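You operate a simulated robot arm through the tools that you are given. There is no shell and no other tool. Be economical: measure what you need, move in short steps, check, and stop when the job is done.

Carry out the task below with a simulated robot arm. There is one attempt and no reset: what you move stays moved.

Task
Wind the hose back till the reel gauge shows 0.
Fine: tension knob to firm and brake lever up first; after it brake and clamp levers down, tension knob back to slack. Where these are worked on the way, their far stop is far enough and under half their travel is too little: tension knob.

Only the result counts: the job must be done as asked and must still hold three seconds after the hand-in. Knocking over, shifting, dropping, spilling or breaking anything else fails it.

Robot
A 6-joint arm with a two-finger parallel gripper, fixed in place. Base frame: the origin is at the foot of the arm, x ahead of it, y to its left, z up. Readings come in mm, degrees, newtons and seconds.
With the tool pointing down near the work surface it reaches from about 100 to 640 mm from the base axis. Its first joint turns from -166.0 to 166.0 degrees. Payload 4.1 kg.
The tool frame sits at the grasp point between the pads (the TCP): z along the fingers, y along the line on which they close. The tips reach 23 mm beyond it. The gripper opens to 94 mm. The fingers are 38 mm wide and 10 mm thick; the gripper's body (54 by 96 mm) begins 39 mm behind the TCP.
Orientation is that of the tool frame in the base frame, as a unit quaternion [x, y, z, w]. With the fingers straight down and closing along the base's y, the tool's x points along the base's -x, its y along +y and its z along -z.

Tools
- The arm moves only by the tool arm_command. Its arguments are lists of equal length, an entry for each row: "grip": the gripper command, from -1 (shut) to 1 (fully open), values between in proportion; "slide": the shift along the base's x, y, z in mm, a list of three; "rot": the turn, a rotation vector about the base's x, y, z in degrees, a list of three. In form: {"grip": [grip, ...], "slide": [[tx, ty, tz], ...], "rot": [[wx, wy, wz], ...]}. A call has 1 to 20 rows; each row shifts and turns the commanded pose from where the row before left it. Each row takes 0.2 s and may step no farther than 50 mm and 8.6 degrees from the row before; otherwise, or with a gripper value out of range, the whole call is refused. Where a pose cannot be reached the arm comes as near as it can. A force on the tool above 60 N (or 10 N above the force at the start of the call, whichever is more), or a blocked arm, ends the call early, and 0.2 s more pass. Each finger travels about 45 mm/s and halts on what it meets, pressing with about 22 N; the grip force reading is that of the motor and also rises with nothing between the fingers. The clock runs only during rows and for 0.2 s after the last one: add rows that do not move to give the fingers time. It gives the time, the measured TCP pose, the force on the tool (base axes), the opening and the grip force at its end, in the units of the frame above (readings bear some noise), with the torque about the TCP (base axes, N m) and any sound that the robot's microphone picked up.
- Cameras (640 x 400 px; columns grow to the right, rows downward): "scene" is fixed at [208.6, -652.4, 1317.3]; the picture's right is [0.97, -0.25, 0.00], its down [-0.09, -0.35, -0.93] and it looks along [0.24, 0.90, -0.36] (base axes); focal length 283 px, centre (320, 200). "wrist" rides on the gripper at [86, 16, -74] in the tool frame; the picture's right is [-0.18, 0.98, 0.00], its down [-0.58, -0.11, -0.81] and it looks along [-0.79, -0.15, 0.59] (tool axes); focal length 243 px, centre (320, 200). There is no depth. A picture from a camera that has moved, and an enlarged one, comes with that camera's place and axes in the base frame and with its lens. The place of the scene camera against the robot may be out by one fixed shift of up to 18 mm in any direction.
- snapshot(camera): a new picture of that camera. It takes no simulated time.
- slide_trunk(by): slides the trunk up (or, below 0, down) by that many mm; the arm rides with it, the base frame stays. It gives what a move gives, with no picture.
- zoom(camera, box): a new picture of the part [left, top, right, bottom] of that camera's present view, enlarged. It takes no simulated time.
- job_done(): hands the job in; it is judged then, once.

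Go step by step. Nothing tells you positions but the pictures and the camera data: compare them with the known pose of the tool, close in by small moves and look again before you grip or let go. The budget is 120 turns and 64 pictures, counting those below and the enlarged ones. Unless the task says otherwise, let go and move clear before handing in.

The tools are called after "Request:" as name(argument=value, ...) on one line, values as JSON. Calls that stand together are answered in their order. arm_command: Moves the arm, as the interface text tells. Its arguments: {"type":"object","properties":{"grip":{"type":"array","items":{"type":"number"}},"slide":{"type":"array","items":{"type":"array","items":{"type":"number"}}},"rot":{"type":"array","items":{"type":"array","items":{"type":"number"}}}},"required":["grip","slide","rot"]} The other tools are called the same way: slide_trunk (by) slides the trunk up or down; snapshot (camera) takes a picture; zoom (camera, box) takes an enlarged picture of a part of a camera's view; job_done () hands the job in.

At the start:

```text
clock: 0.0
ee_pos: [263.8, 251.6, 1342.5]
tool_rot: [0.0, 1.0, 0.0, 0.0]
contact_force: [0.0, -1.4, 0.4]
wrist_torque: [0.02, 0.03, 0.0]
width: 94.0
grip_force: 0.0
trunk travel left (down, up): [-525.0, 65.0]
```

scene: 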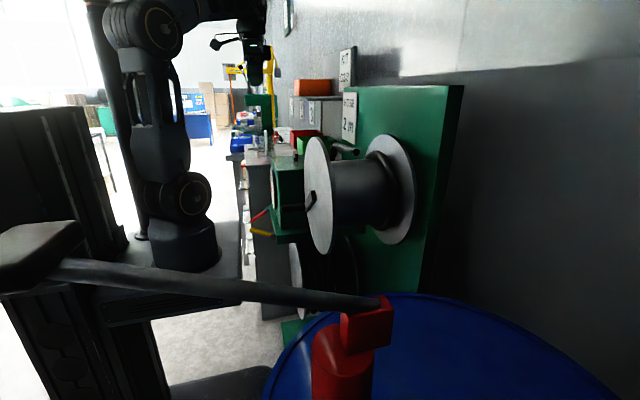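
wrist: 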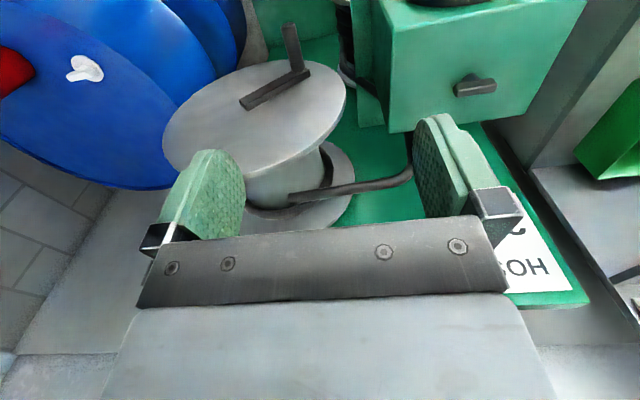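

I see a wall-mounted reel panel ahead of the arm (reel, a crank, a green box with controls, levers). I'll enlarge the views to identify each control first.

Request:
zoom(camera="scene", box=[220, 60, 480, 330])

Request:
zoom(camera="wrist", box=[160, 0, 640, 300])

```text
1.48 times, centred on (350, 195) of scene
camera zoom: at [208.6, -652.4, 1317.3], right [0.97, -0.25, 0.0], down [-0.09, -0.35, -0.93], along [0.24, 0.9, -0.36], focal length 419 px, centre (276, 207)
```

zoom: 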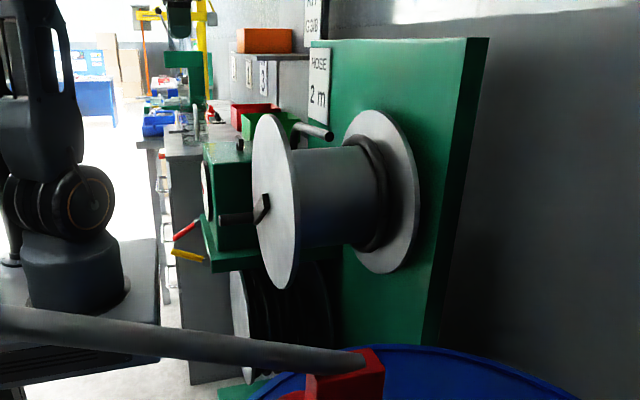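

```text
1.33 times, centred on (400, 150) of wrist
camera zoom: at [174.7, 269.0, 1416.2], right [0.18, 0.98, 0.0], down [0.58, -0.11, 0.81], along [0.79, -0.15, -0.59], focal length 324 px, centre (213, 267)
```

zoom: 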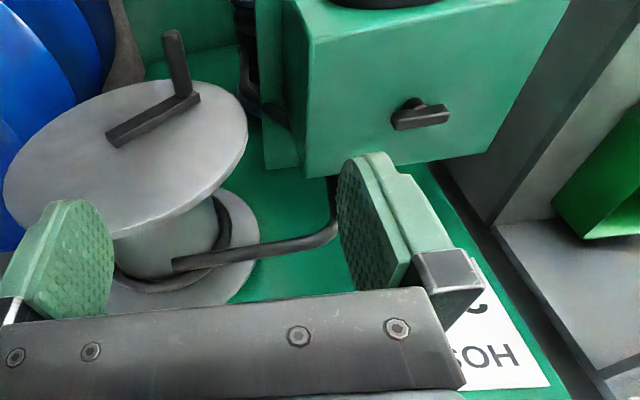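

I place the crank handle at about (311–387, 195, 962) with its pivot near (390, 89, 1036), and the tension knob on the box top near (403, 459, 1065). Next I'll lower the trunk and move so the wrist camera sees the box front (gauge, levers).

Request:
slide_trunk(by=-180)

Request:
arm_command(grip=[1, 1, 1, 1, 1, 1], slide=[[-10, 40, 0], [-10, 40, 0], [-10, 40, 0], [0, 40, 0], [0, 20, 0], [0, 0, 0]], rot=[[0, -6, 0], [0, -6, 0], [0, -6, 0], [0, -6, 0], [0, -6, 0], [0, 0, 0]])

Request:
snapshot(camera="wrist")

Request:
snapshot(camera="scene")

```text
clock: 2.0
ee_pos: [262.0, 251.7, 1161.1]
tool_rot: [-0.001, 1.0, 0.0, 0.0]
contact_force: [-0.2, 0.1, -0.4]
wrist_torque: [-0.01, -0.02, -0.01]
width: 93.8
grip_force: 0.1
trunk travel left (down, up): [-345.0, 245.0]
```

```text
clock: 3.4
ee_pos: [234.1, 432.1, 1161.4]
tool_rot: [0.0, 0.966, 0.0, 0.26]
contact_force: [0.2, -0.8, 0.0]
wrist_torque: [0.01, -0.01, 0.0]
width: 93.8
grip_force: 0.1
trunk travel left (down, up): [-345.0, 245.0]
```

```text
59 pictures are left
camera wrist: at [119.7, 449.7, 1182.2], right [0.16, 0.98, 0.09], down [0.1, -0.11, 0.99], along [0.98, -0.15, -0.11], focal length 243 px, centre (320, 200)
```

wrist: 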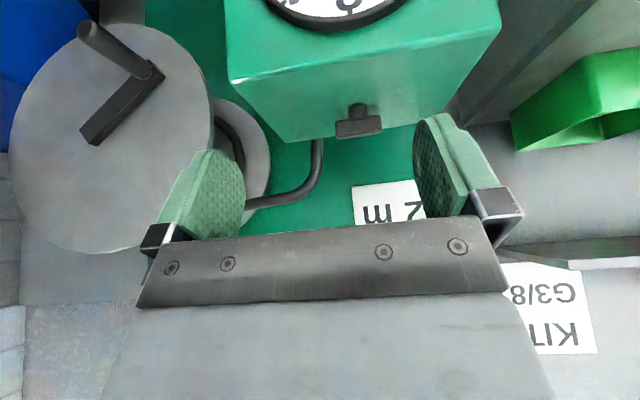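

```text
58 pictures are left
```

scene: 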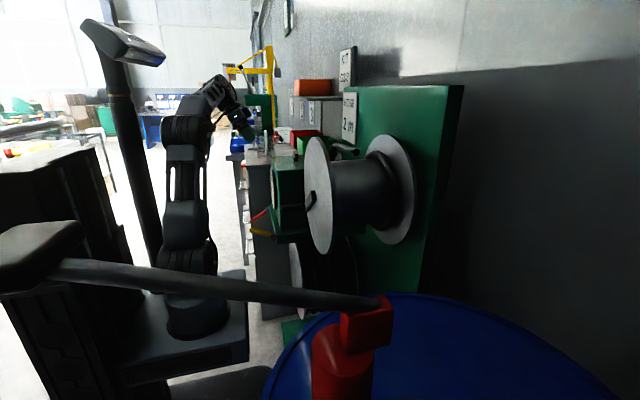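

The gauge is just out of the top of the view. I'll pull back and tilt the camera downwards.

Request:
arm_command(grip=[1, 1, 1, 1], slide=[[-20, 0, 0], [-20, 0, 0], [-20, 0, 0], [0, 0, 0]], rot=[[0, 7, 0], [0, 7, 0], [0, 7, 0], [0, 0, 0]])

Request:
snapshot(camera="wrist")

Request:
zoom(camera="wrist", box=[200, 0, 480, 175])

```text
clock: 4.4
ee_pos: [173.3, 431.9, 1160.6]
tool_rot: [-0.001, 0.997, 0.0, 0.078]
contact_force: [0.3, -0.2, 0.5]
wrist_torque: [0.02, -0.02, -0.02]
width: 94.0
grip_force: 0.1
trunk travel left (down, up): [-345.0, 245.0]
```

```text
57 pictures are left
camera wrist: at [73.0, 449.7, 1220.4], right [0.18, 0.98, 0.03], down [0.45, -0.11, 0.89], along [0.87, -0.15, -0.46], focal length 243 px, centre (320, 200)
```

wrist: 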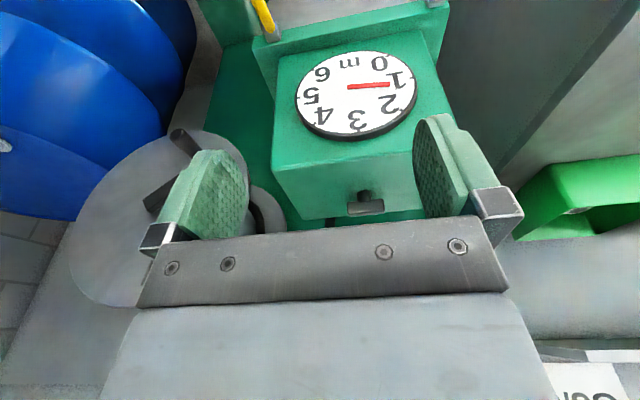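

```text
2.29 times, centred on (340, 88) of wrist
camera zoom: at [73.0, 449.7, 1220.4], right [0.18, 0.98, 0.03], down [0.45, -0.11, 0.89], along [0.87, -0.15, -0.46], focal length 555 px, centre (274, 457)
```

zoom: 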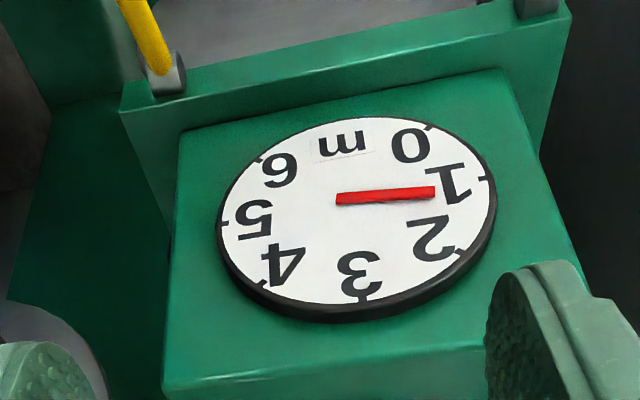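

The gauge reads a bit above 1 m; the levers sit on a flange below the gauge box. I'll lower the view to look at the levers.

Request:
slide_trunk(by=-110)

Request:
snapshot(camera="wrist")

Request:
zoom(camera="scene", box=[220, 130, 330, 250])

```text
clock: 5.8
ee_pos: [171.7, 432.2, 1050.5]
tool_rot: [0.0, 0.997, 0.0, 0.078]
contact_force: [-0.1, -0.9, -0.3]
wrist_torque: [-0.02, -0.02, 0.0]
width: 93.9
grip_force: 0.0
trunk travel left (down, up): [-235.0, 355.0]
```

```text
55 pictures are left
camera wrist: at [73.1, 449.5, 1110.5], right [0.18, 0.98, 0.03], down [0.45, -0.11, 0.89], along [0.88, -0.15, -0.46], focal length 243 px, centre (320, 200)
```

wrist: 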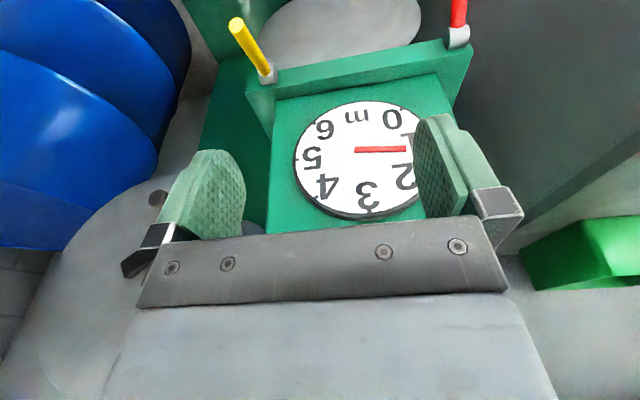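

```text
3.33 times, centred on (275, 190) of scene
camera zoom: at [208.6, -652.4, 1317.3], right [0.97, -0.25, 0.0], down [-0.09, -0.35, -0.93], along [0.24, 0.9, -0.36], focal length 943 px, centre (470, 233)
```

zoom: 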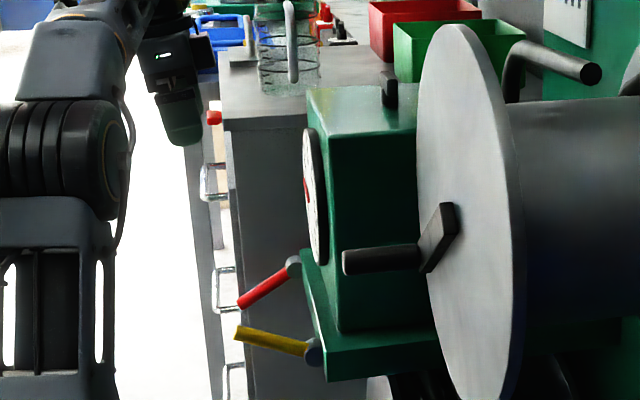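

The levers hang off the flange at pivots about (283, 347, 790) yellow (pointing up) and (282, 600, 793) red (pointing down). I need labels to tell brake from clamp, so I'll lower further.

Request:
slide_trunk(by=-120)

Request:
snapshot(camera="wrist")

```text
clock: 7.3
ee_pos: [172.0, 432.4, 931.0]
tool_rot: [0.0, 0.997, 0.0, 0.078]
contact_force: [-0.3, -0.5, -0.5]
wrist_torque: [0.0, -0.03, 0.01]
width: 94.0
grip_force: 0.1
trunk travel left (down, up): [-115.0, 475.0]
```

```text
53 pictures are left
camera wrist: at [73.1, 449.5, 990.5], right [0.18, 0.98, 0.03], down [0.45, -0.11, 0.89], along [0.88, -0.15, -0.46], focal length 243 px, centre (320, 200)
```

wrist: 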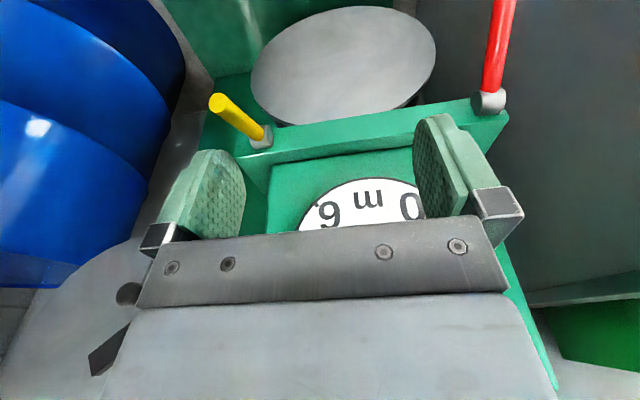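

No labels on the flange, so I'll treat red (now down) as the brake and yellow (now up) as the clamp; both end up down in any case. Now I'll rise to inspect the tension knob on the box top.

Request:
slide_trunk(by=275)

Request:
arm_command(grip=[1, 1, 1], slide=[[40, 0, 0], [40, 0, 0], [0, 0, 0]], rot=[[0, 0, 0], [0, 0, 0], [0, 0, 0]])

Request:
zoom(camera="wrist", box=[220, 0, 460, 230])

```text
clock: 10.1
ee_pos: [172.3, 432.3, 1205.5]
tool_rot: [0.0, 0.997, 0.0, 0.079]
contact_force: [-0.8, 0.5, 0.5]
wrist_torque: [0.0, -0.05, 0.0]
width: 93.9
grip_force: 0.0
trunk travel left (down, up): [-390.0, 200.0]
```

```text
clock: 10.9
ee_pos: [252.2, 431.7, 1205.2]
tool_rot: [0.0, 0.997, 0.0, 0.079]
contact_force: [0.1, 0.6, -0.5]
wrist_torque: [-0.02, 0.03, 0.02]
width: 94.0
grip_force: 0.1
trunk travel left (down, up): [-390.0, 200.0]
```

```text
1.74 times, centred on (340, 115) of wrist
camera zoom: at [153.5, 448.8, 1265.5], right [0.18, 0.98, 0.03], down [0.45, -0.11, 0.89], along [0.88, -0.15, -0.46], focal length 422 px, centre (285, 348)
```

zoom: 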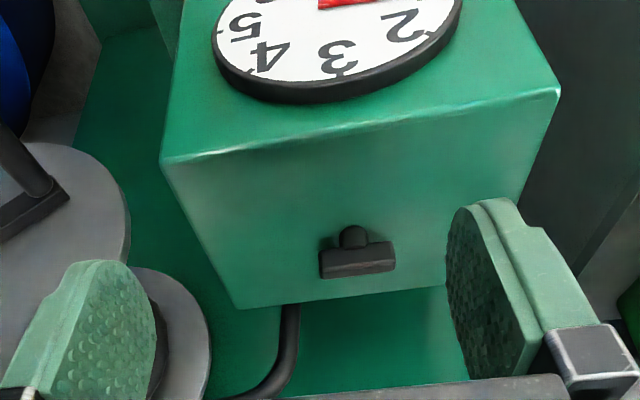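

The knob is a T-bar on a stem: bar about 55 mm long, centred near (402, 461, 1070), lying roughly along y. I'll straighten the tool, turn it to close across the bar, and hover above it.

Request:
arm_command(grip=[0.5, 0.5, 0.5, 0.5, 0.5, 0.5, 0.5, 0.5, 0.5, 0.5, 0.5, 0.5], slide=[[0, 0, 0], [15, 3, 0], [15, 3, 0], [15, 3, 0], [15, 3, 0], [15, 3, 0], [15, 3, 0], [15, 3, 0], [15, 3, 0], [15, 3, 0], [15, 2, 0], [0, 0, 0]], rot=[[0, 4.5, 0], [0, 4.5, 0], [0, 0, 8.2], [0, 0, 8.2], [0, 0, 8.2], [0, 0, 8.2], [0, 0, 8.2], [0, 0, 8.2], [0, 0, 8.2], [0, 0, 8.2], [0, 0, 8.2], [0, 0, 8.2]])

Request:
snapshot(camera="wrist")

```text
clock: 13.5
ee_pos: [378.2, 423.3, 1162.3]
tool_rot: [-0.657, 0.754, 0.001, 0.001]
contact_force: [0.1, 0.1, 0.2]
wrist_torque: [-0.01, -0.01, -0.02]
width: 70.6
grip_force: 0.0
out of reach, approached as far as the arm can: row 3, 4, 5, 6, 7, 8, 9, 10, 11
trunk travel left (down, up): [-390.0, 200.0]
```

```text
51 pictures are left
camera wrist: at [349.0, 341.1, 1235.6], right [-0.95, 0.32, 0.0], down [0.19, 0.56, 0.81], along [0.26, 0.77, -0.59], focal length 243 px, centre (320, 200)
```

wrist: 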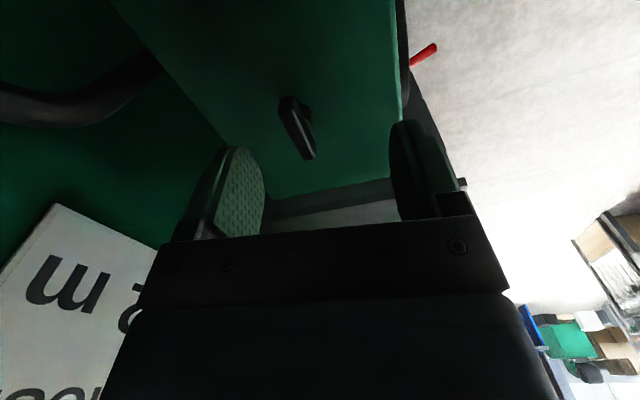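

The height is unfavourable for reach: raising the trunk and lowering the arm relative to it should extend it.

Request:
slide_trunk(by=150)

Request:
arm_command(grip=[0.5, 0.5, 0.5, 0.5, 0.5, 0.5], slide=[[0, 0, -40], [0, 0, -40], [0, 0, -40], [0, 0, -30], [0, 0, 0], [0, 0, 0]], rot=[[0, 0, 0], [0, 0, 0], [0, 0, 0], [0, 0, 0], [0, 0, 0], [0, 0, 0]])

```text
clock: 15.3
ee_pos: [378.0, 423.5, 1311.8]
tool_rot: [-0.657, 0.754, 0.0, 0.002]
contact_force: [-0.3, 0.4, -0.3]
wrist_torque: [-0.02, -0.01, 0.0]
width: 70.3
grip_force: 0.1
trunk travel left (down, up): [-540.0, 50.0]
```

```text
clock: 16.7
ee_pos: [380.0, 424.6, 1161.7]
tool_rot: [-0.656, 0.755, 0.0, 0.001]
contact_force: [-0.4, 0.0, -0.2]
wrist_torque: [0.0, -0.01, 0.01]
width: 70.6
grip_force: 0.0
trunk travel left (down, up): [-540.0, 50.0]
```

Request:
arm_command(grip=[0.5, 0.5, 0.5], slide=[[11, 18, -10], [11, 18, -10], [0, 0, 0]], rot=[[0, 0, 0], [0, 0, 0], [0, 0, 0]])

Request:
snapshot(camera="wrist")

```text
clock: 17.5
ee_pos: [399.8, 459.2, 1144.7]
tool_rot: [-0.656, 0.755, 0.001, 0.0]
contact_force: [0.5, -0.1, -0.7]
wrist_torque: [-0.01, -0.03, 0.01]
width: 70.3
grip_force: 0.1
trunk travel left (down, up): [-540.0, 50.0]
```

```text
50 pictures are left
camera wrist: at [370.3, 376.8, 1217.6], right [-0.95, 0.32, 0.0], down [0.19, 0.56, 0.81], along [0.26, 0.76, -0.59], focal length 243 px, centre (320, 200)
```

wrist: 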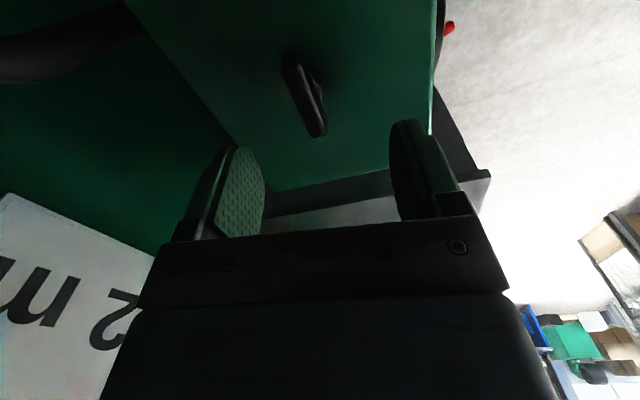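

The bar lies along y centred near (407, 457). I'll align and descend on it in steps.

Request:
arm_command(grip=[0.3, 0.3, 0.3, 0.3, 0.3, 0.3], slide=[[5, -2, -10], [0, 0, -15], [0, 0, -15], [0, 0, -15], [0, 0, -5], [0, 0, 0]], rot=[[0, 0, 6], [0, 0, 0], [0, 0, 0], [0, 0, 0], [0, 0, 0], [0, 0, 0]])

Request:
snapshot(camera="wrist")

```text
clock: 18.9
ee_pos: [405.2, 457.8, 1082.6]
tool_rot: [-0.695, 0.719, 0.001, 0.001]
contact_force: [-0.1, -0.8, -0.3]
wrist_torque: [0.04, 0.02, 0.02]
width: 61.0
grip_force: 0.2
trunk travel left (down, up): [-540.0, 50.0]
```

```text
49 pictures are left
camera wrist: at [384.0, 372.9, 1156.3], right [-0.98, 0.22, 0.0], down [0.13, 0.58, 0.81], along [0.18, 0.79, -0.59], focal length 243 px, centre (320, 200)
```

wrist: 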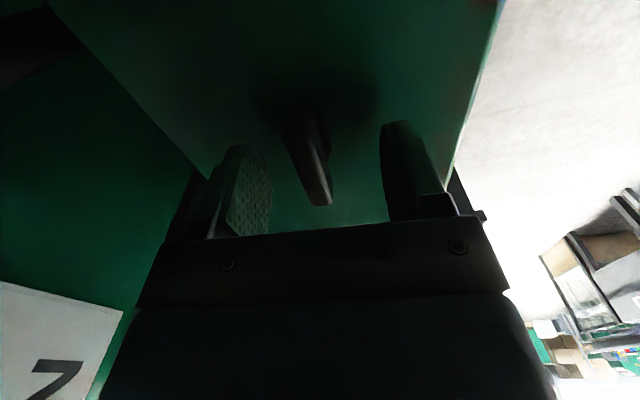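

Request:
arm_command(grip=[0.3, -0.2, -0.6, -1, -1, -1, -1], slide=[[0, 0, -5], [0, 0, 0], [0, 0, 0], [0, 0, 0], [0, 0, 0], [0, 0, 0], [0, 0, 0]], rot=[[0, 0, 0], [0, 0, 0], [0, 0, 0], [0, 0, 0], [0, 0, 0], [0, 0, 0], [0, 0, 0]])

```text
clock: 20.5
ee_pos: [410.5, 457.5, 1077.6]
tool_rot: [-0.694, 0.72, 0.001, 0.003]
contact_force: [35.2, 0.8, 6.1]
wrist_torque: [0.45, -0.2, -0.1]
width: 14.0
grip_force: 44.8
trunk travel left (down, up): [-540.0, 50.0]
```

Gripped (14 mm bar), pushed off by some mm in x; I'll relieve that and try a small clockwise turn.

Request:
arm_command(grip=[-1, -1, -1], slide=[[5, 0, 0], [1, 0, 0], [0, 0, 0]], rot=[[0, 0, 0], [0, 0, 0], [0, 0, 0]])

Request:
arm_command(grip=[-1, -1, -1, -1, -1], slide=[[0, 0, 0], [0, 0, 0], [0, 0, 0], [0, 0, 0], [0, 0, 0]], rot=[[0, 0, -4], [0, 0, -4], [0, 0, -4], [0, 0, -4], [0, 0, 0]])

```text
clock: 21.3
ee_pos: [410.9, 457.3, 1077.5]
tool_rot: [-0.695, 0.719, 0.002, 0.0]
contact_force: [0.3, -7.7, 8.8]
wrist_torque: [0.51, -0.12, 0.01]
width: 13.9
grip_force: 45.0
trunk travel left (down, up): [-540.0, 50.0]
```

```text
clock: 22.5
ee_pos: [409.3, 457.8, 1077.5]
tool_rot: [-0.588, 0.809, 0.0, 0.001]
contact_force: [-9.5, 2.6, 11.0]
wrist_torque: [-1.16, 0.77, 0.01]
width: 14.3
grip_force: 45.2
trunk travel left (down, up): [-540.0, 50.0]
```

It turns freely clockwise. Continue.

Request:
arm_command(grip=[-1, -1, -1, -1, -1, -1, -1], slide=[[0, 0, 0], [0, 0, 0], [0, 0, 0], [0, 0, 0], [0, 0, 0], [0, 0, 0], [0, 0, 0]], rot=[[0, 0, -6], [0, 0, -6], [0, 0, -6], [0, 0, -6], [0, 0, -6], [0, 0, -6], [0, 0, 0]])

Request:
snapshot(camera="wrist")

```text
clock: 24.1
ee_pos: [407.4, 458.6, 1076.9]
tool_rot: [-0.308, 0.951, -0.001, 0.002]
contact_force: [-24.7, 10.1, 9.3]
wrist_torque: [-0.56, 1.46, 0.01]
width: 14.0
grip_force: 44.9
trunk travel left (down, up): [-540.0, 50.0]
```

```text
48 pictures are left
camera wrist: at [326.4, 421.9, 1151.2], right [-0.43, 0.9, 0.0], down [0.53, 0.25, 0.81], along [0.73, 0.35, -0.59], focal length 243 px, centre (320, 200)
```

wrist: 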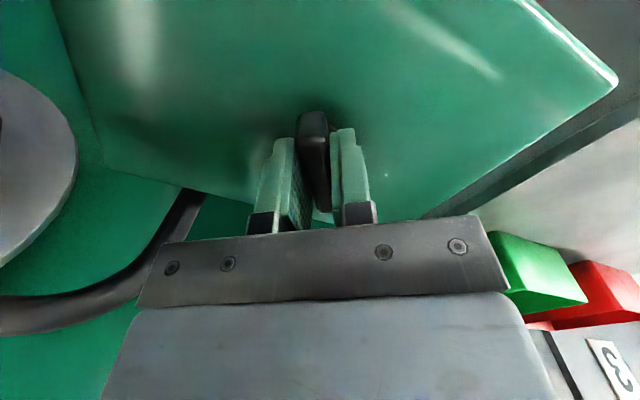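

Request:
arm_command(grip=[-1, -1, -1, -1, -1, -1, -1], slide=[[-3, 1, 0], [-1, 0, 0], [-0.5, 0, 0], [0, 0, 0], [0, 0, 0], [0, 0, 0], [0, 0, 0]], rot=[[0, 0, -6], [0, 0, -6], [0, 0, -6], [0, 0, -6], [0, 0, -6], [0, 0, -6], [0, 0, 0]])

```text
clock: 25.7
ee_pos: [407.2, 461.1, 1078.0]
tool_rot: [0.001, 1.0, 0.0, 0.003]
contact_force: [2.5, 20.0, 14.2]
wrist_torque: [0.2, -1.44, 0.07]
width: 14.0
grip_force: 45.0
trunk travel left (down, up): [-540.0, 50.0]
```

Request:
arm_command(grip=[-1, -1, -1, -1, -1, -1, -1], slide=[[0, 2.5, 0], [0, 0, 0], [0, 0, 0], [0, 0, 0], [0, 0, 0], [0, 0, 0], [0, 0, 0]], rot=[[0, 0, -5], [0, 0, -5], [0, 0, -5], [0, 0, -5], [0, 0, -5], [0, 0, -5], [0, 0, 0]])

Request:
snapshot(camera="wrist")

```text
clock: 27.3
ee_pos: [407.2, 461.6, 1078.2]
tool_rot: [0.26, 0.966, 0.001, 0.001]
contact_force: [8.6, 10.6, 16.2]
wrist_torque: [-0.38, -0.7, 0.03]
width: 13.9
grip_force: 44.8
trunk travel left (down, up): [-540.0, 50.0]
```

```text
47 pictures are left
camera wrist: at [339.1, 520.0, 1151.1], right [0.65, 0.76, 0.0], down [0.45, -0.39, 0.81], along [0.61, -0.53, -0.59], focal length 243 px, centre (320, 200)
```

wrist: 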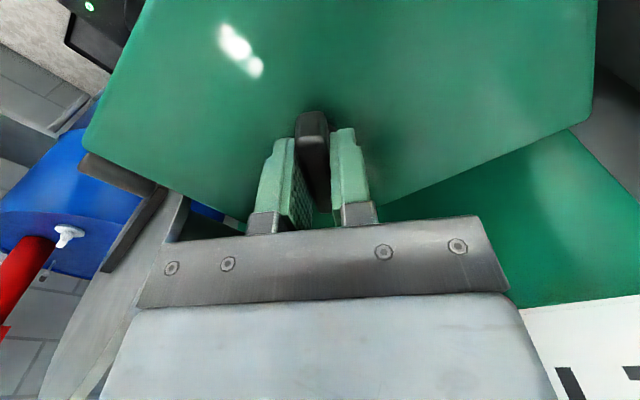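

Request:
arm_command(grip=[-1, -1, -1, -1, -1, -1, -1], slide=[[1, 1, 0], [0, 0, 0], [0, 0, 0], [0, 0, 0], [0, 0, 0], [0, 0, 0], [0, 0, 0]], rot=[[0, 0, -6], [0, 0, -6], [0, 0, -6], [0, 0, -6], [0, 0, -6], [0, 0, -6], [0, 0, 0]])

```text
clock: 28.9
ee_pos: [408.5, 463.1, 1076.4]
tool_rot: [0.545, 0.839, -0.001, 0.001]
contact_force: [14.3, 10.5, 18.8]
wrist_torque: [-0.97, -0.64, 0.02]
width: 13.8
grip_force: 45.0
trunk travel left (down, up): [-540.0, 50.0]
```

Request:
arm_command(grip=[-1, -1, -1, -1, -1, -1, -1], slide=[[1, 1, 1], [0, 0, 0], [0, 0, 0], [0, 0, 0], [0, 0, 0], [0, 0, 0], [0, 0, 0]], rot=[[0, 0, -6], [0, 0, -6], [0, 0, -6], [0, 0, -6], [0, 0, -6], [0, 0, -6], [0, 0, 0]])

Request:
snapshot(camera="wrist")

```text
clock: 30.5
ee_pos: [409.7, 462.2, 1077.2]
tool_rot: [0.777, 0.629, -0.002, 0.0]
contact_force: [13.1, 3.7, 7.8]
wrist_torque: [-0.31, -0.27, 2.3]
width: 20.5
grip_force: 45.1
trunk travel left (down, up): [-540.0, 50.0]
```

```text
46 pictures are left
camera wrist: at [442.3, 545.2, 1150.5], right [0.92, -0.38, 0.0], down [-0.23, -0.54, 0.81], along [-0.31, -0.75, -0.59], focal length 243 px, centre (320, 200)
```

wrist: 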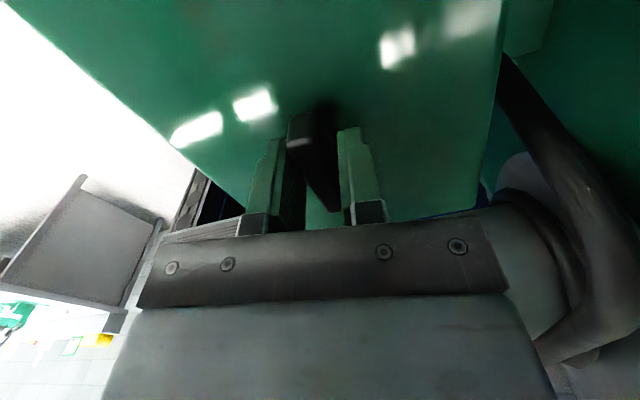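

The knob hit its stop after about 170–180° (torque 2.3 N·m, fingers prised). I'll ease back the twist, release and lift.

Request:
arm_command(grip=[-1, -1, -0.3, 0.2, 0.2, 0.2, 0.2, 0.2, 0.2, 0.2], slide=[[0, 0, 0], [0, 0, 0], [0, 0, 0], [0, 0, 0], [0, 0, 0], [0, 0, 10], [0, 0, 15], [0, 0, 25], [0, 0, 25], [0, 0, 0]], rot=[[0, 0, 5], [0, 0, 5], [0, 0, 0], [0, 0, 0], [0, 0, 0], [0, 0, 0], [0, 0, 0], [0, 0, 0], [0, 0, 0], [0, 0, 0]])

Request:
snapshot(camera="wrist")

```text
clock: 32.7
ee_pos: [408.9, 464.9, 1154.1]
tool_rot: [0.72, 0.694, -0.001, 0.001]
contact_force: [-0.5, 0.3, -0.1]
wrist_torque: [0.02, 0.01, -0.01]
width: 56.4
grip_force: 0.0
trunk travel left (down, up): [-540.0, 50.0]
```

```text
45 pictures are left
camera wrist: at [426.3, 551.2, 1226.9], right [0.98, -0.22, 0.0], down [-0.13, -0.58, 0.81], along [-0.18, -0.79, -0.59], focal length 243 px, centre (320, 200)
```

wrist: 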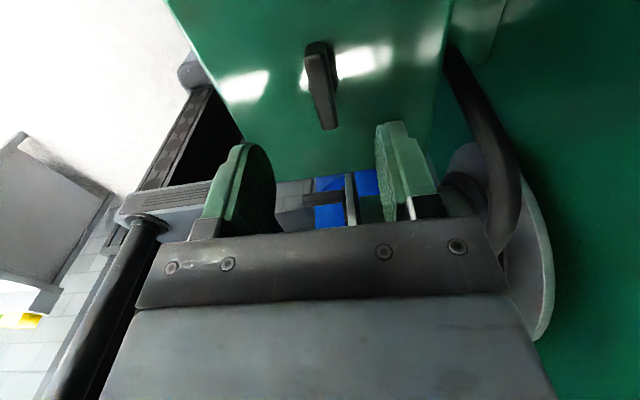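

The bar has clearly turned about half a turn to its stop. Next: retreat and re-orient the hand to point toward +y for pushing up the red (brake) lever from below.

Request:
arm_command(grip=[0, -1, -1, -1, -1, -1, -1, -1, -1, -1, -1, -1], slide=[[-15, -5, 10], [-15, -5, 10], [-15, -5, 0], [-15, -5, 0], [-15, -5, 0], [-15, -5, 0], [-15, -5, 0], [-20, -5, 0], [-20, -5, 0], [-20, -5, 0], [-20, -5, 0], [0, 0, 0]], rot=[[0, 0, 8.4], [0, 0, 8.4], [0, 0, 8.4], [0, 0, 8.4], [0, 0, 8.4], [0, 0, 8.4], [0, 0, 8.4], [0, 0, 8.4], [0, 0, 8.4], [0, 0, 8.4], [0, 0, 8.4], [0, 0, 0]])

Request:
arm_command(grip=[-1, -1, -1, -1, -1, -1, -1, -1, -1, -1, -1, -1], slide=[[-10, 0, 0], [-10, 0, 0], [-10, 0, 0], [-10, 0, 0], [-10, 0, 0], [-10, 0, 0], [0, 0, 0], [0, 0, 0], [0, 0, 0], [0, 0, 0], [0, 0, 0], [0, 0, 0]], rot=[[8.2, 0, 0], [8.2, 0, 0], [8.2, 0, 0], [8.2, 0, 0], [8.2, 0, 0], [8.2, 0, 0], [8.2, 0, 0], [8.2, 0, 0], [8.2, 0, 0], [8.2, 0, 0], [8, 0, 0], [0, 0, 0]])

```text
clock: 35.3
ee_pos: [221.9, 410.4, 1174.4]
tool_rot: [-0.004, 1.0, -0.002, 0.002]
contact_force: [-0.2, -0.1, 0.1]
wrist_torque: [-0.01, 0.0, 0.02]
width: 0.1
grip_force: 22.0
trunk travel left (down, up): [-540.0, 50.0]
```

```text
clock: 37.9
ee_pos: [163.5, 407.7, 1172.5]
tool_rot: [-0.002, 0.707, 0.707, 0.003]
contact_force: [0.3, -0.6, 0.6]
wrist_torque: [0.0, 0.01, -0.01]
width: 0.0
grip_force: 22.3
trunk travel left (down, up): [-540.0, 50.0]
```

Request:
arm_command(grip=[-1, -1, -1, -1, -1], slide=[[-15, 5, 0], [-15, 5, 0], [-15, 5, 0], [-10, 5, 0], [0, 0, 0]], rot=[[0, 0, -7.5], [0, 0, -7.5], [0, 0, -7.5], [0, 0, -7.5], [0, 0, 0]])

Request:
slide_trunk(by=-370)

Request:
snapshot(camera="wrist")

Request:
snapshot(camera="scene")

```text
clock: 39.1
ee_pos: [296.4, 333.5, 1214.4]
tool_rot: [0.176, 0.686, 0.682, 0.18]
contact_force: [-0.4, -0.5, 0.6]
wrist_torque: [-0.01, 0.0, -0.01]
width: 0.0
grip_force: 22.2
out of reach, approached as far as the arm can: row 1, 2, 3, 4
trunk travel left (down, up): [-540.0, 50.0]
```

```text
clock: 41.0
ee_pos: [296.8, 334.9, 1048.2]
tool_rot: [0.166, 0.666, 0.703, 0.187]
contact_force: [-4.6, -8.0, 11.3]
wrist_torque: [-0.02, -0.24, -0.18]
width: 0.0
grip_force: 22.2
trunk travel left (down, up): [-351.0, 239.0]
stopped: the force on the tool passed its limit at 83 N (the readings are from after the stop); the commanded pose is now the measured one
```

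```text
44 pictures are left
camera wrist: at [182.9, 311.9, 1057.6], right [0.12, -0.13, 0.98], down [0.13, -0.98, -0.15], along [0.98, 0.14, -0.1], focal length 243 px, centre (320, 200)
```

wrist: 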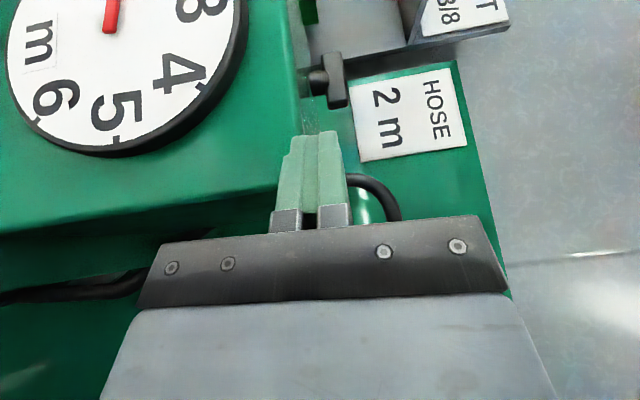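

```text
43 pictures are left
```

scene: 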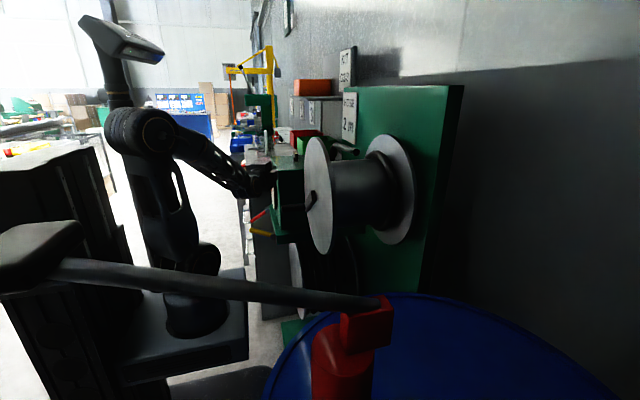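

That was careless chaining: the out-of-reach retreat left the hand over the box top, which it touched while lowering. Nothing appears shifted. I'll back up, retreat clear of the box, and check each step.

Request:
slide_trunk(by=40)

Request:
arm_command(grip=[-1, -1, -1, -1, -1, -1, -1, -1], slide=[[-20, 20, 0], [-20, 20, 0], [-20, 20, 0], [-20, 20, 0], [-20, 20, 0], [-20, 20, 0], [-20, 20, 0], [0, 0, 0]], rot=[[0, 0, 0], [0, 0, 0], [0, 0, 0], [0, 0, 0], [0, 0, 0], [0, 0, 0], [0, 0, 0], [0, 0, 0]])

```text
clock: 41.8
ee_pos: [298.0, 336.4, 1085.0]
tool_rot: [0.166, 0.668, 0.701, 0.185]
contact_force: [-1.7, -0.6, 0.5]
wrist_torque: [0.01, 0.03, 0.02]
width: 0.0
grip_force: 21.8
trunk travel left (down, up): [-391.0, 199.0]
```

```text
clock: 43.6
ee_pos: [296.9, 336.4, 1086.0]
tool_rot: [0.166, 0.669, 0.701, 0.185]
contact_force: [0.6, 0.2, -0.6]
wrist_torque: [0.01, 0.0, 0.02]
width: 0.0
grip_force: 21.8
out of reach, approached as far as the arm can: row 1, 2, 3, 4, 5, 6, 7
trunk travel left (down, up): [-391.0, 199.0]
```

Request:
arm_command(grip=[-1, -1, -1], slide=[[0, 0, 0], [0, 0, 0], [0, 0, 0]], rot=[[0, 0, 7], [0, 0, 7], [0, 0, 0]])

```text
clock: 44.4
ee_pos: [297.6, 335.8, 1086.1]
tool_rot: [0.084, 0.684, 0.718, 0.098]
contact_force: [0.7, 0.3, -0.2]
wrist_torque: [-0.03, 0.01, -0.02]
width: 0.0
grip_force: 21.8
trunk travel left (down, up): [-391.0, 199.0]
```

Request:
arm_command(grip=[-1, -1, -1, -1, -1, -1, -1], slide=[[-20, 10, 0], [-20, 10, 0], [-20, 10, 0], [-20, 10, 0], [-20, 10, 0], [-20, 10, 0], [0, 0, 0]], rot=[[0, 0, 7], [0, 0, 7], [0, 0, 0], [0, 0, 0], [0, 0, 0], [0, 0, 0], [0, 0, 0]])

```text
clock: 46.0
ee_pos: [178.0, 394.8, 1084.2]
tool_rot: [-0.001, 0.689, 0.725, 0.011]
contact_force: [0.5, 0.0, -0.5]
wrist_torque: [-0.02, 0.02, 0.0]
width: 0.0
grip_force: 21.9
trunk travel left (down, up): [-391.0, 199.0]
```

The hand again points along +y and moves freely. I'll go to a spot in front of the box, clear of both levers, before lowering.

Request:
arm_command(grip=[-1, -1, -1, -1, -1, -1], slide=[[-8, 28, 0], [-8, 28, 0], [-8, 28, 0], [-8, 28, 0], [-8, 28, 0], [0, 0, 0]], rot=[[0, 0, 0], [0, 0, 0], [0, 0, 0], [0, 0, 0], [0, 0, 0], [0, 0, 0]])

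Request:
snapshot(camera="scene")

```text
clock: 47.4
ee_pos: [136.6, 534.5, 1085.5]
tool_rot: [0.0, 0.689, 0.725, 0.011]
contact_force: [-0.5, -0.5, -1.2]
wrist_torque: [-0.01, 0.0, 0.0]
width: 0.2
grip_force: 21.5
trunk travel left (down, up): [-391.0, 199.0]
```

```text
42 pictures are left
```

scene: 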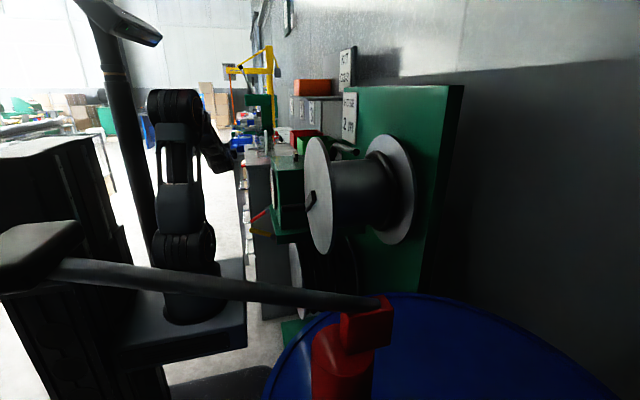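

Request:
slide_trunk(by=-250)

Request:
arm_command(grip=[-1, -1, -1, -1], slide=[[0, 0, -40], [0, 0, -40], [0, 0, -45], [0, 0, 0]], rot=[[0, 0, 0], [0, 0, 0], [0, 0, 0], [0, 0, 0]])

Request:
snapshot(camera="wrist")

Request:
zoom(camera="scene", box=[180, 100, 360, 280])

```text
clock: 50.0
ee_pos: [137.4, 533.7, 836.8]
tool_rot: [-0.001, 0.689, 0.725, 0.01]
contact_force: [0.3, -0.3, 0.3]
wrist_torque: [0.01, 0.01, -0.01]
width: 0.0
grip_force: 22.0
trunk travel left (down, up): [-141.0, 449.0]
```

```text
clock: 51.0
ee_pos: [154.4, 529.6, 713.5]
tool_rot: [-0.003, 0.69, 0.724, 0.008]
contact_force: [-0.1, 0.1, -0.5]
wrist_torque: [0.01, -0.01, 0.01]
width: 0.0
grip_force: 22.0
out of reach, approached as far as the arm can: row 1, 2, 3
trunk travel left (down, up): [-141.0, 449.0]
```

```text
41 pictures are left
camera wrist: at [65.1, 456.2, 723.6], right [0.17, -0.05, 0.98], down [0.58, -0.8, -0.14], along [0.8, 0.59, -0.11], focal length 243 px, centre (320, 200)
```

wrist: 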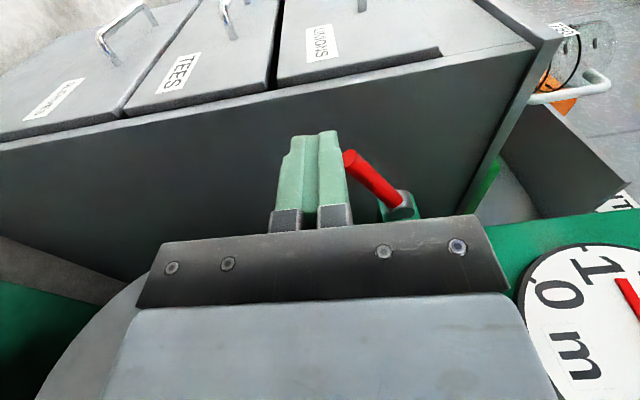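

```text
2.22 times, centred on (270, 190) of scene
camera zoom: at [208.6, -652.4, 1317.3], right [0.97, -0.25, 0.0], down [-0.09, -0.35, -0.93], along [0.24, 0.9, -0.36], focal length 628 px, centre (431, 222)
```

zoom: 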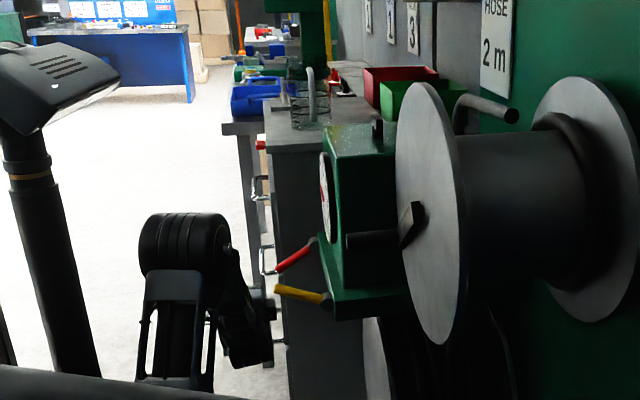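

The red lever is seen just above finger level; tip ≈ (205, 600, 735), pivot ≈ (285, 600, 785). I'll slide the closed fingers underneath it.

Request:
arm_command(grip=[-1, -1, -1, -1, -1], slide=[[18, 0, -15], [18, 10, 0], [18, 25, 0], [18, 28, 0], [0, 0, 0]], rot=[[0, 0, 0], [0, 0, 0], [0, 0, 0], [0, 0, 0], [0, 0, 0]])

Request:
snapshot(camera="wrist")

```text
clock: 52.4
ee_pos: [208.2, 601.6, 646.7]
tool_rot: [-0.001, 0.722, 0.692, -0.003]
contact_force: [-6.7, -7.5, -14.0]
wrist_torque: [1.04, 0.05, -0.49]
width: 0.0
grip_force: 22.0
trunk travel left (down, up): [-141.0, 449.0]
stopped in row 5: the arm was blocked; the commanded pose is now the measured one
```

```text
39 pictures are left
camera wrist: at [120.3, 529.1, 664.8], right [0.19, 0.04, 0.98], down [0.59, -0.81, -0.08], along [0.79, 0.59, -0.18], focal length 243 px, centre (320, 200)
```

wrist: 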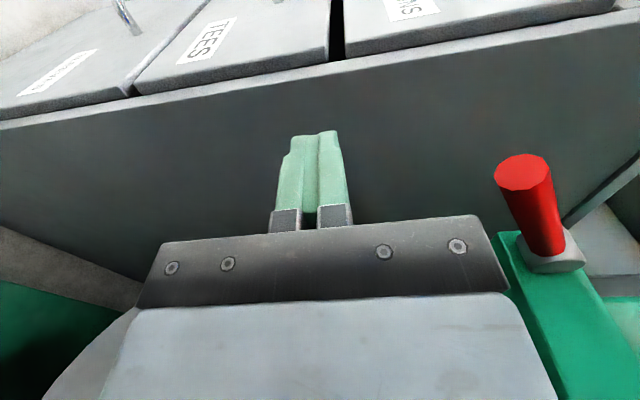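

The arm was blocked and sagged low; I need to see what touches.

Request:
zoom(camera="scene", box=[180, 100, 360, 280])

```text
2.22 times, centred on (270, 190) of scene
camera zoom: at [208.6, -652.4, 1317.3], right [0.97, -0.25, 0.0], down [-0.09, -0.35, -0.93], along [0.24, 0.9, -0.36], focal length 628 px, centre (431, 222)
```

zoom: 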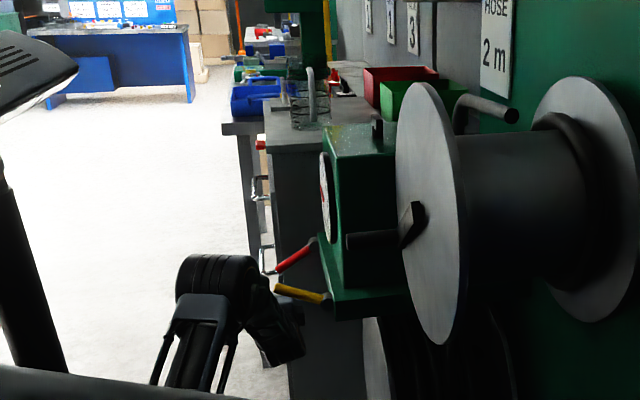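

The elbow folds low near the yellow lever in this posture, so I'll back out the way I came and instead use a forward-pointing (+x) hand that grips the levers from the front.

Request:
arm_command(grip=[-1, -1, -1, -1, -1], slide=[[-12, -20, 10], [-12, -20, 15], [-12, -20, 20], [-12, -12, 22], [0, 0, 0]], rot=[[0, 0, 0], [0, 0, 0], [0, 0, 0], [0, 0, 0], [0, 0, 0]])

Request:
zoom(camera="scene", box=[180, 100, 360, 280])

```text
clock: 52.7
ee_pos: [219.1, 619.7, 600.6]
tool_rot: [0.012, 0.746, 0.666, 0.0]
contact_force: [0.6, -0.4, -1.0]
wrist_torque: [-0.01, 0.04, 0.03]
width: 0.0
grip_force: 21.9
trunk travel left (down, up): [-141.0, 449.0]
stopped in row 1: the arm was blocked; the commanded pose is now the measured one
```

```text
2.22 times, centred on (270, 190) of scene
camera zoom: at [208.6, -652.4, 1317.3], right [0.97, -0.25, 0.0], down [-0.09, -0.35, -0.93], along [0.24, 0.9, -0.36], focal length 628 px, centre (431, 222)
```

zoom: 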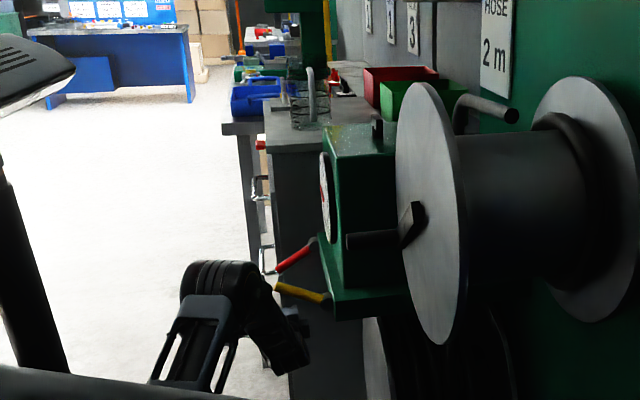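

Request:
arm_command(grip=[-1], slide=[[0, 0, 0]], rot=[[0, 0, 0]])

Request:
snapshot(camera="scene")

```text
clock: 53.1
ee_pos: [218.8, 618.1, 601.9]
tool_rot: [0.011, 0.743, 0.669, -0.004]
contact_force: [0.0, 0.0, 0.2]
wrist_torque: [0.01, -0.02, 0.01]
width: 0.0
grip_force: 22.0
trunk travel left (down, up): [-141.0, 449.0]
```

```text
36 pictures are left
```

scene: 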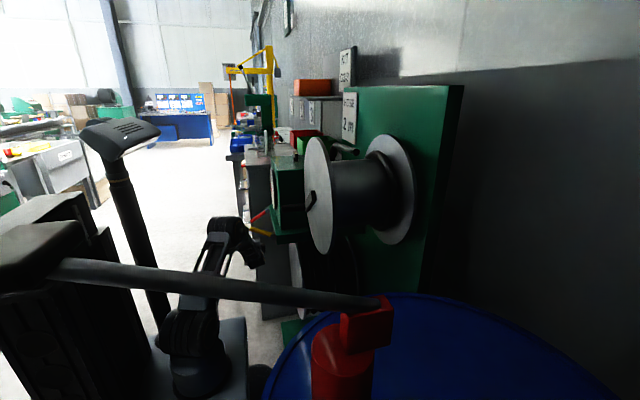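

Request:
arm_command(grip=[-1, -1, -1, -1], slide=[[-3, -8, 3], [-4, -10, 5], [-5, -12, 5], [0, 0, 0]], rot=[[0, 0, 0], [0, 0, 0], [0, 0, 0], [0, 0, 0]])

```text
clock: 54.1
ee_pos: [203.6, 595.3, 607.3]
tool_rot: [0.009, 0.746, 0.666, -0.008]
contact_force: [-0.1, 0.6, 0.3]
wrist_torque: [0.04, 0.01, -0.05]
width: 0.0
grip_force: 22.0
trunk travel left (down, up): [-141.0, 449.0]
```

The forearm runs close to the yellow lever's tip; I'll move sideways in −x to clear it before rising.

Request:
arm_command(grip=[-1, -1, -1, -1, -1, -1], slide=[[-15, 0, 0], [-15, 0, 0], [-15, 0, 0], [-15, 0, 0], [-15, 0, 0], [0, 0, 0]], rot=[[0, 0, 0], [0, 0, 0], [0, 0, 0], [0, 0, 0], [0, 0, 0], [0, 0, 0]])

```text
clock: 55.5
ee_pos: [162.4, 592.3, 612.9]
tool_rot: [0.013, 0.744, 0.668, -0.009]
contact_force: [-0.2, 0.4, 0.2]
wrist_torque: [0.02, -0.03, 0.03]
width: 0.2
grip_force: 22.7
out of reach, approached as far as the arm can: row 4, 5
trunk travel left (down, up): [-141.0, 449.0]
```

Request:
slide_trunk(by=350)

Request:
arm_command(grip=[-1, -1, -1, -1, -1, -1, -1, -1, -1, -1, -1, -1], slide=[[0, -15, 10], [0, -15, 10], [0, -15, 10], [0, -15, 10], [0, -15, 10], [0, -15, 10], [0, -10, 10], [0, -10, 0], [0, -10, 0], [0, 0, 0], [0, 0, 0], [0, 0, 0]], rot=[[-8, 0, 0], [-8, 0, 0], [-8, 0, 0], [-8, 0, 0], [-8, 0, 0], [-8, 0, 0], [-8, 0, 0], [-8, 0, 0], [-8, 0, 0], [-8, 0, 0], [-4, 0, 0], [0, 0, 0]])

Request:
zoom(camera="scene", box=[180, 100, 360, 280])

```text
clock: 58.9
ee_pos: [162.7, 592.5, 963.3]
tool_rot: [0.013, 0.743, 0.669, -0.009]
contact_force: [0.9, 0.2, 0.0]
wrist_torque: [-0.01, 0.02, -0.02]
width: 0.0
grip_force: 22.4
trunk travel left (down, up): [-491.0, 99.0]
```

```text
clock: 61.5
ee_pos: [153.0, 492.4, 1020.3]
tool_rot: [0.015, 0.997, 0.067, -0.018]
contact_force: [-0.2, 1.0, 0.5]
wrist_torque: [0.01, 0.02, 0.01]
width: 0.0
grip_force: 22.0
out of reach, approached as far as the arm can: row 5, 6, 7
trunk travel left (down, up): [-491.0, 99.0]
```

```text
2.22 times, centred on (270, 190) of scene
camera zoom: at [208.6, -652.4, 1317.3], right [0.97, -0.25, 0.0], down [-0.09, -0.35, -0.93], along [0.24, 0.9, -0.36], focal length 628 px, centre (431, 222)
```

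zoom: 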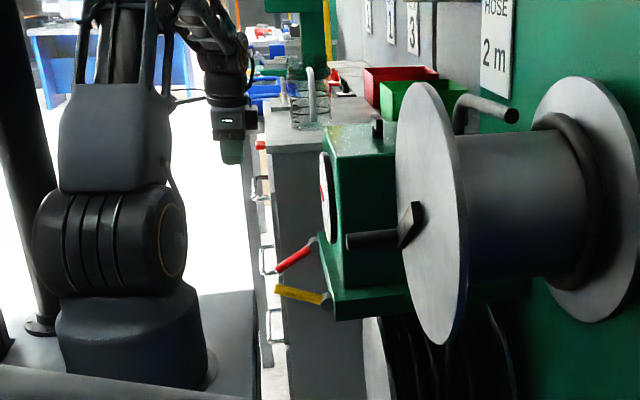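

Levers are untouched. Now I'll level the tool, tilt it ~30° forward, and move in front of the red lever, high.

Request:
arm_command(grip=[-1, 0, 0, 0, 0, 0, 0, 0], slide=[[0, 10, 10], [0, 15, 10], [0, 15, 10], [0, 15, 10], [0, 15, 10], [0, 15, 0], [0, 15, 0], [0, 0, 0]], rot=[[-7.7, 0, 0], [0, -6, 0], [0, -6, 0], [0, -6, 0], [0, -6, 0], [0, -6, 0], [0, 0, 0], [0, 0, 0]])

```text
clock: 63.3
ee_pos: [152.8, 591.3, 1071.2]
tool_rot: [0.016, 0.97, 0.004, 0.242]
contact_force: [1.1, -0.6, 0.1]
wrist_torque: [0.01, 0.01, 0.01]
width: 46.9
grip_force: 0.0
trunk travel left (down, up): [-491.0, 99.0]
```

Request:
slide_trunk(by=-270)

Request:
snapshot(camera="wrist")

```text
clock: 66.1
ee_pos: [152.8, 591.9, 800.6]
tool_rot: [0.015, 0.97, 0.004, 0.242]
contact_force: [-0.4, 0.6, -0.7]
wrist_torque: [-0.02, 0.01, -0.01]
width: 46.9
grip_force: 0.1
trunk travel left (down, up): [-221.0, 369.0]
```

```text
34 pictures are left
camera wrist: at [40.3, 611.2, 825.4], right [0.19, 0.98, 0.1], down [0.13, -0.13, 0.98], along [0.97, -0.17, -0.15], focal length 243 px, centre (320, 200)
```

wrist: 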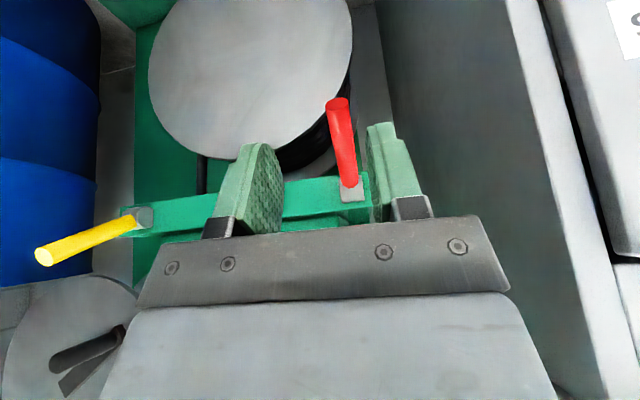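

Red lever tip ≈ (207, 602, 730), pivot ≈ (285, 600, 782). I'll straddle it from above-front at about (226, 601, 747).

Request:
arm_command(grip=[0.2, 0.2, 0.2, 0.2, 0.2, 0.2], slide=[[25, 5, -6], [25, 4, -5], [8, 0, -14], [8, 0, -14], [6, 0, -12], [0, 0, 0]], rot=[[0, 0, 0], [0, 0, 0], [0, 0, 0], [0, 0, 0], [0, 0, 0], [0, 0, 0]])

Request:
snapshot(camera="wrist")

```text
clock: 67.5
ee_pos: [226.3, 599.2, 749.2]
tool_rot: [0.015, 0.97, 0.005, 0.242]
contact_force: [-0.3, 0.2, 0.2]
wrist_torque: [0.02, 0.01, 0.0]
width: 56.2
grip_force: 0.0
trunk travel left (down, up): [-221.0, 369.0]
```

```text
33 pictures are left
camera wrist: at [112.5, 619.1, 774.1], right [0.19, 0.98, 0.1], down [0.13, -0.13, 0.98], along [0.97, -0.17, -0.15], focal length 243 px, centre (320, 200)
```

wrist: 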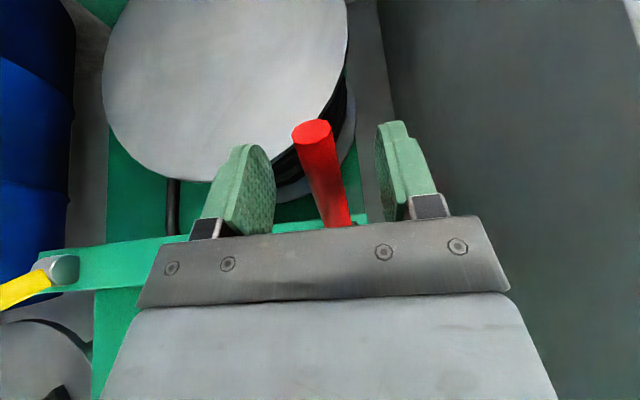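

The lever is centred between the pads. Close, then lift in an arc around the pivot.

Request:
arm_command(grip=[-0.3, -0.7, -1, -1, -1, -1], slide=[[0, 0, 0], [0, 0, 0], [0, 0, 0], [0, 0, 0], [0, 0, 0], [0, 0, 0]], rot=[[0, 0, 0], [0, 0, 0], [0, 0, 0], [0, 0, 0], [0, 0, 0], [0, 0, 0]])

```text
clock: 68.9
ee_pos: [225.1, 600.3, 750.3]
tool_rot: [0.014, 0.97, 0.006, 0.241]
contact_force: [4.1, 13.6, 3.4]
wrist_torque: [-0.83, -0.08, 1.69]
width: 18.2
grip_force: 44.7
trunk travel left (down, up): [-221.0, 369.0]
```

Request:
arm_command(grip=[-1, -1, -1, -1], slide=[[-4, 0, 10], [-3, 0, 11], [-1, 0, 12], [0, 0, 0]], rot=[[0, 4, 0], [0, 4, 0], [0, 4, 0], [0, 0, 0]])

```text
clock: 69.9
ee_pos: [216.9, 600.8, 780.1]
tool_rot: [0.014, 0.99, 0.001, 0.137]
contact_force: [-4.6, -9.1, -19.3]
wrist_torque: [-0.48, 1.33, 1.67]
width: 18.4
grip_force: 45.3
trunk travel left (down, up): [-221.0, 369.0]
```

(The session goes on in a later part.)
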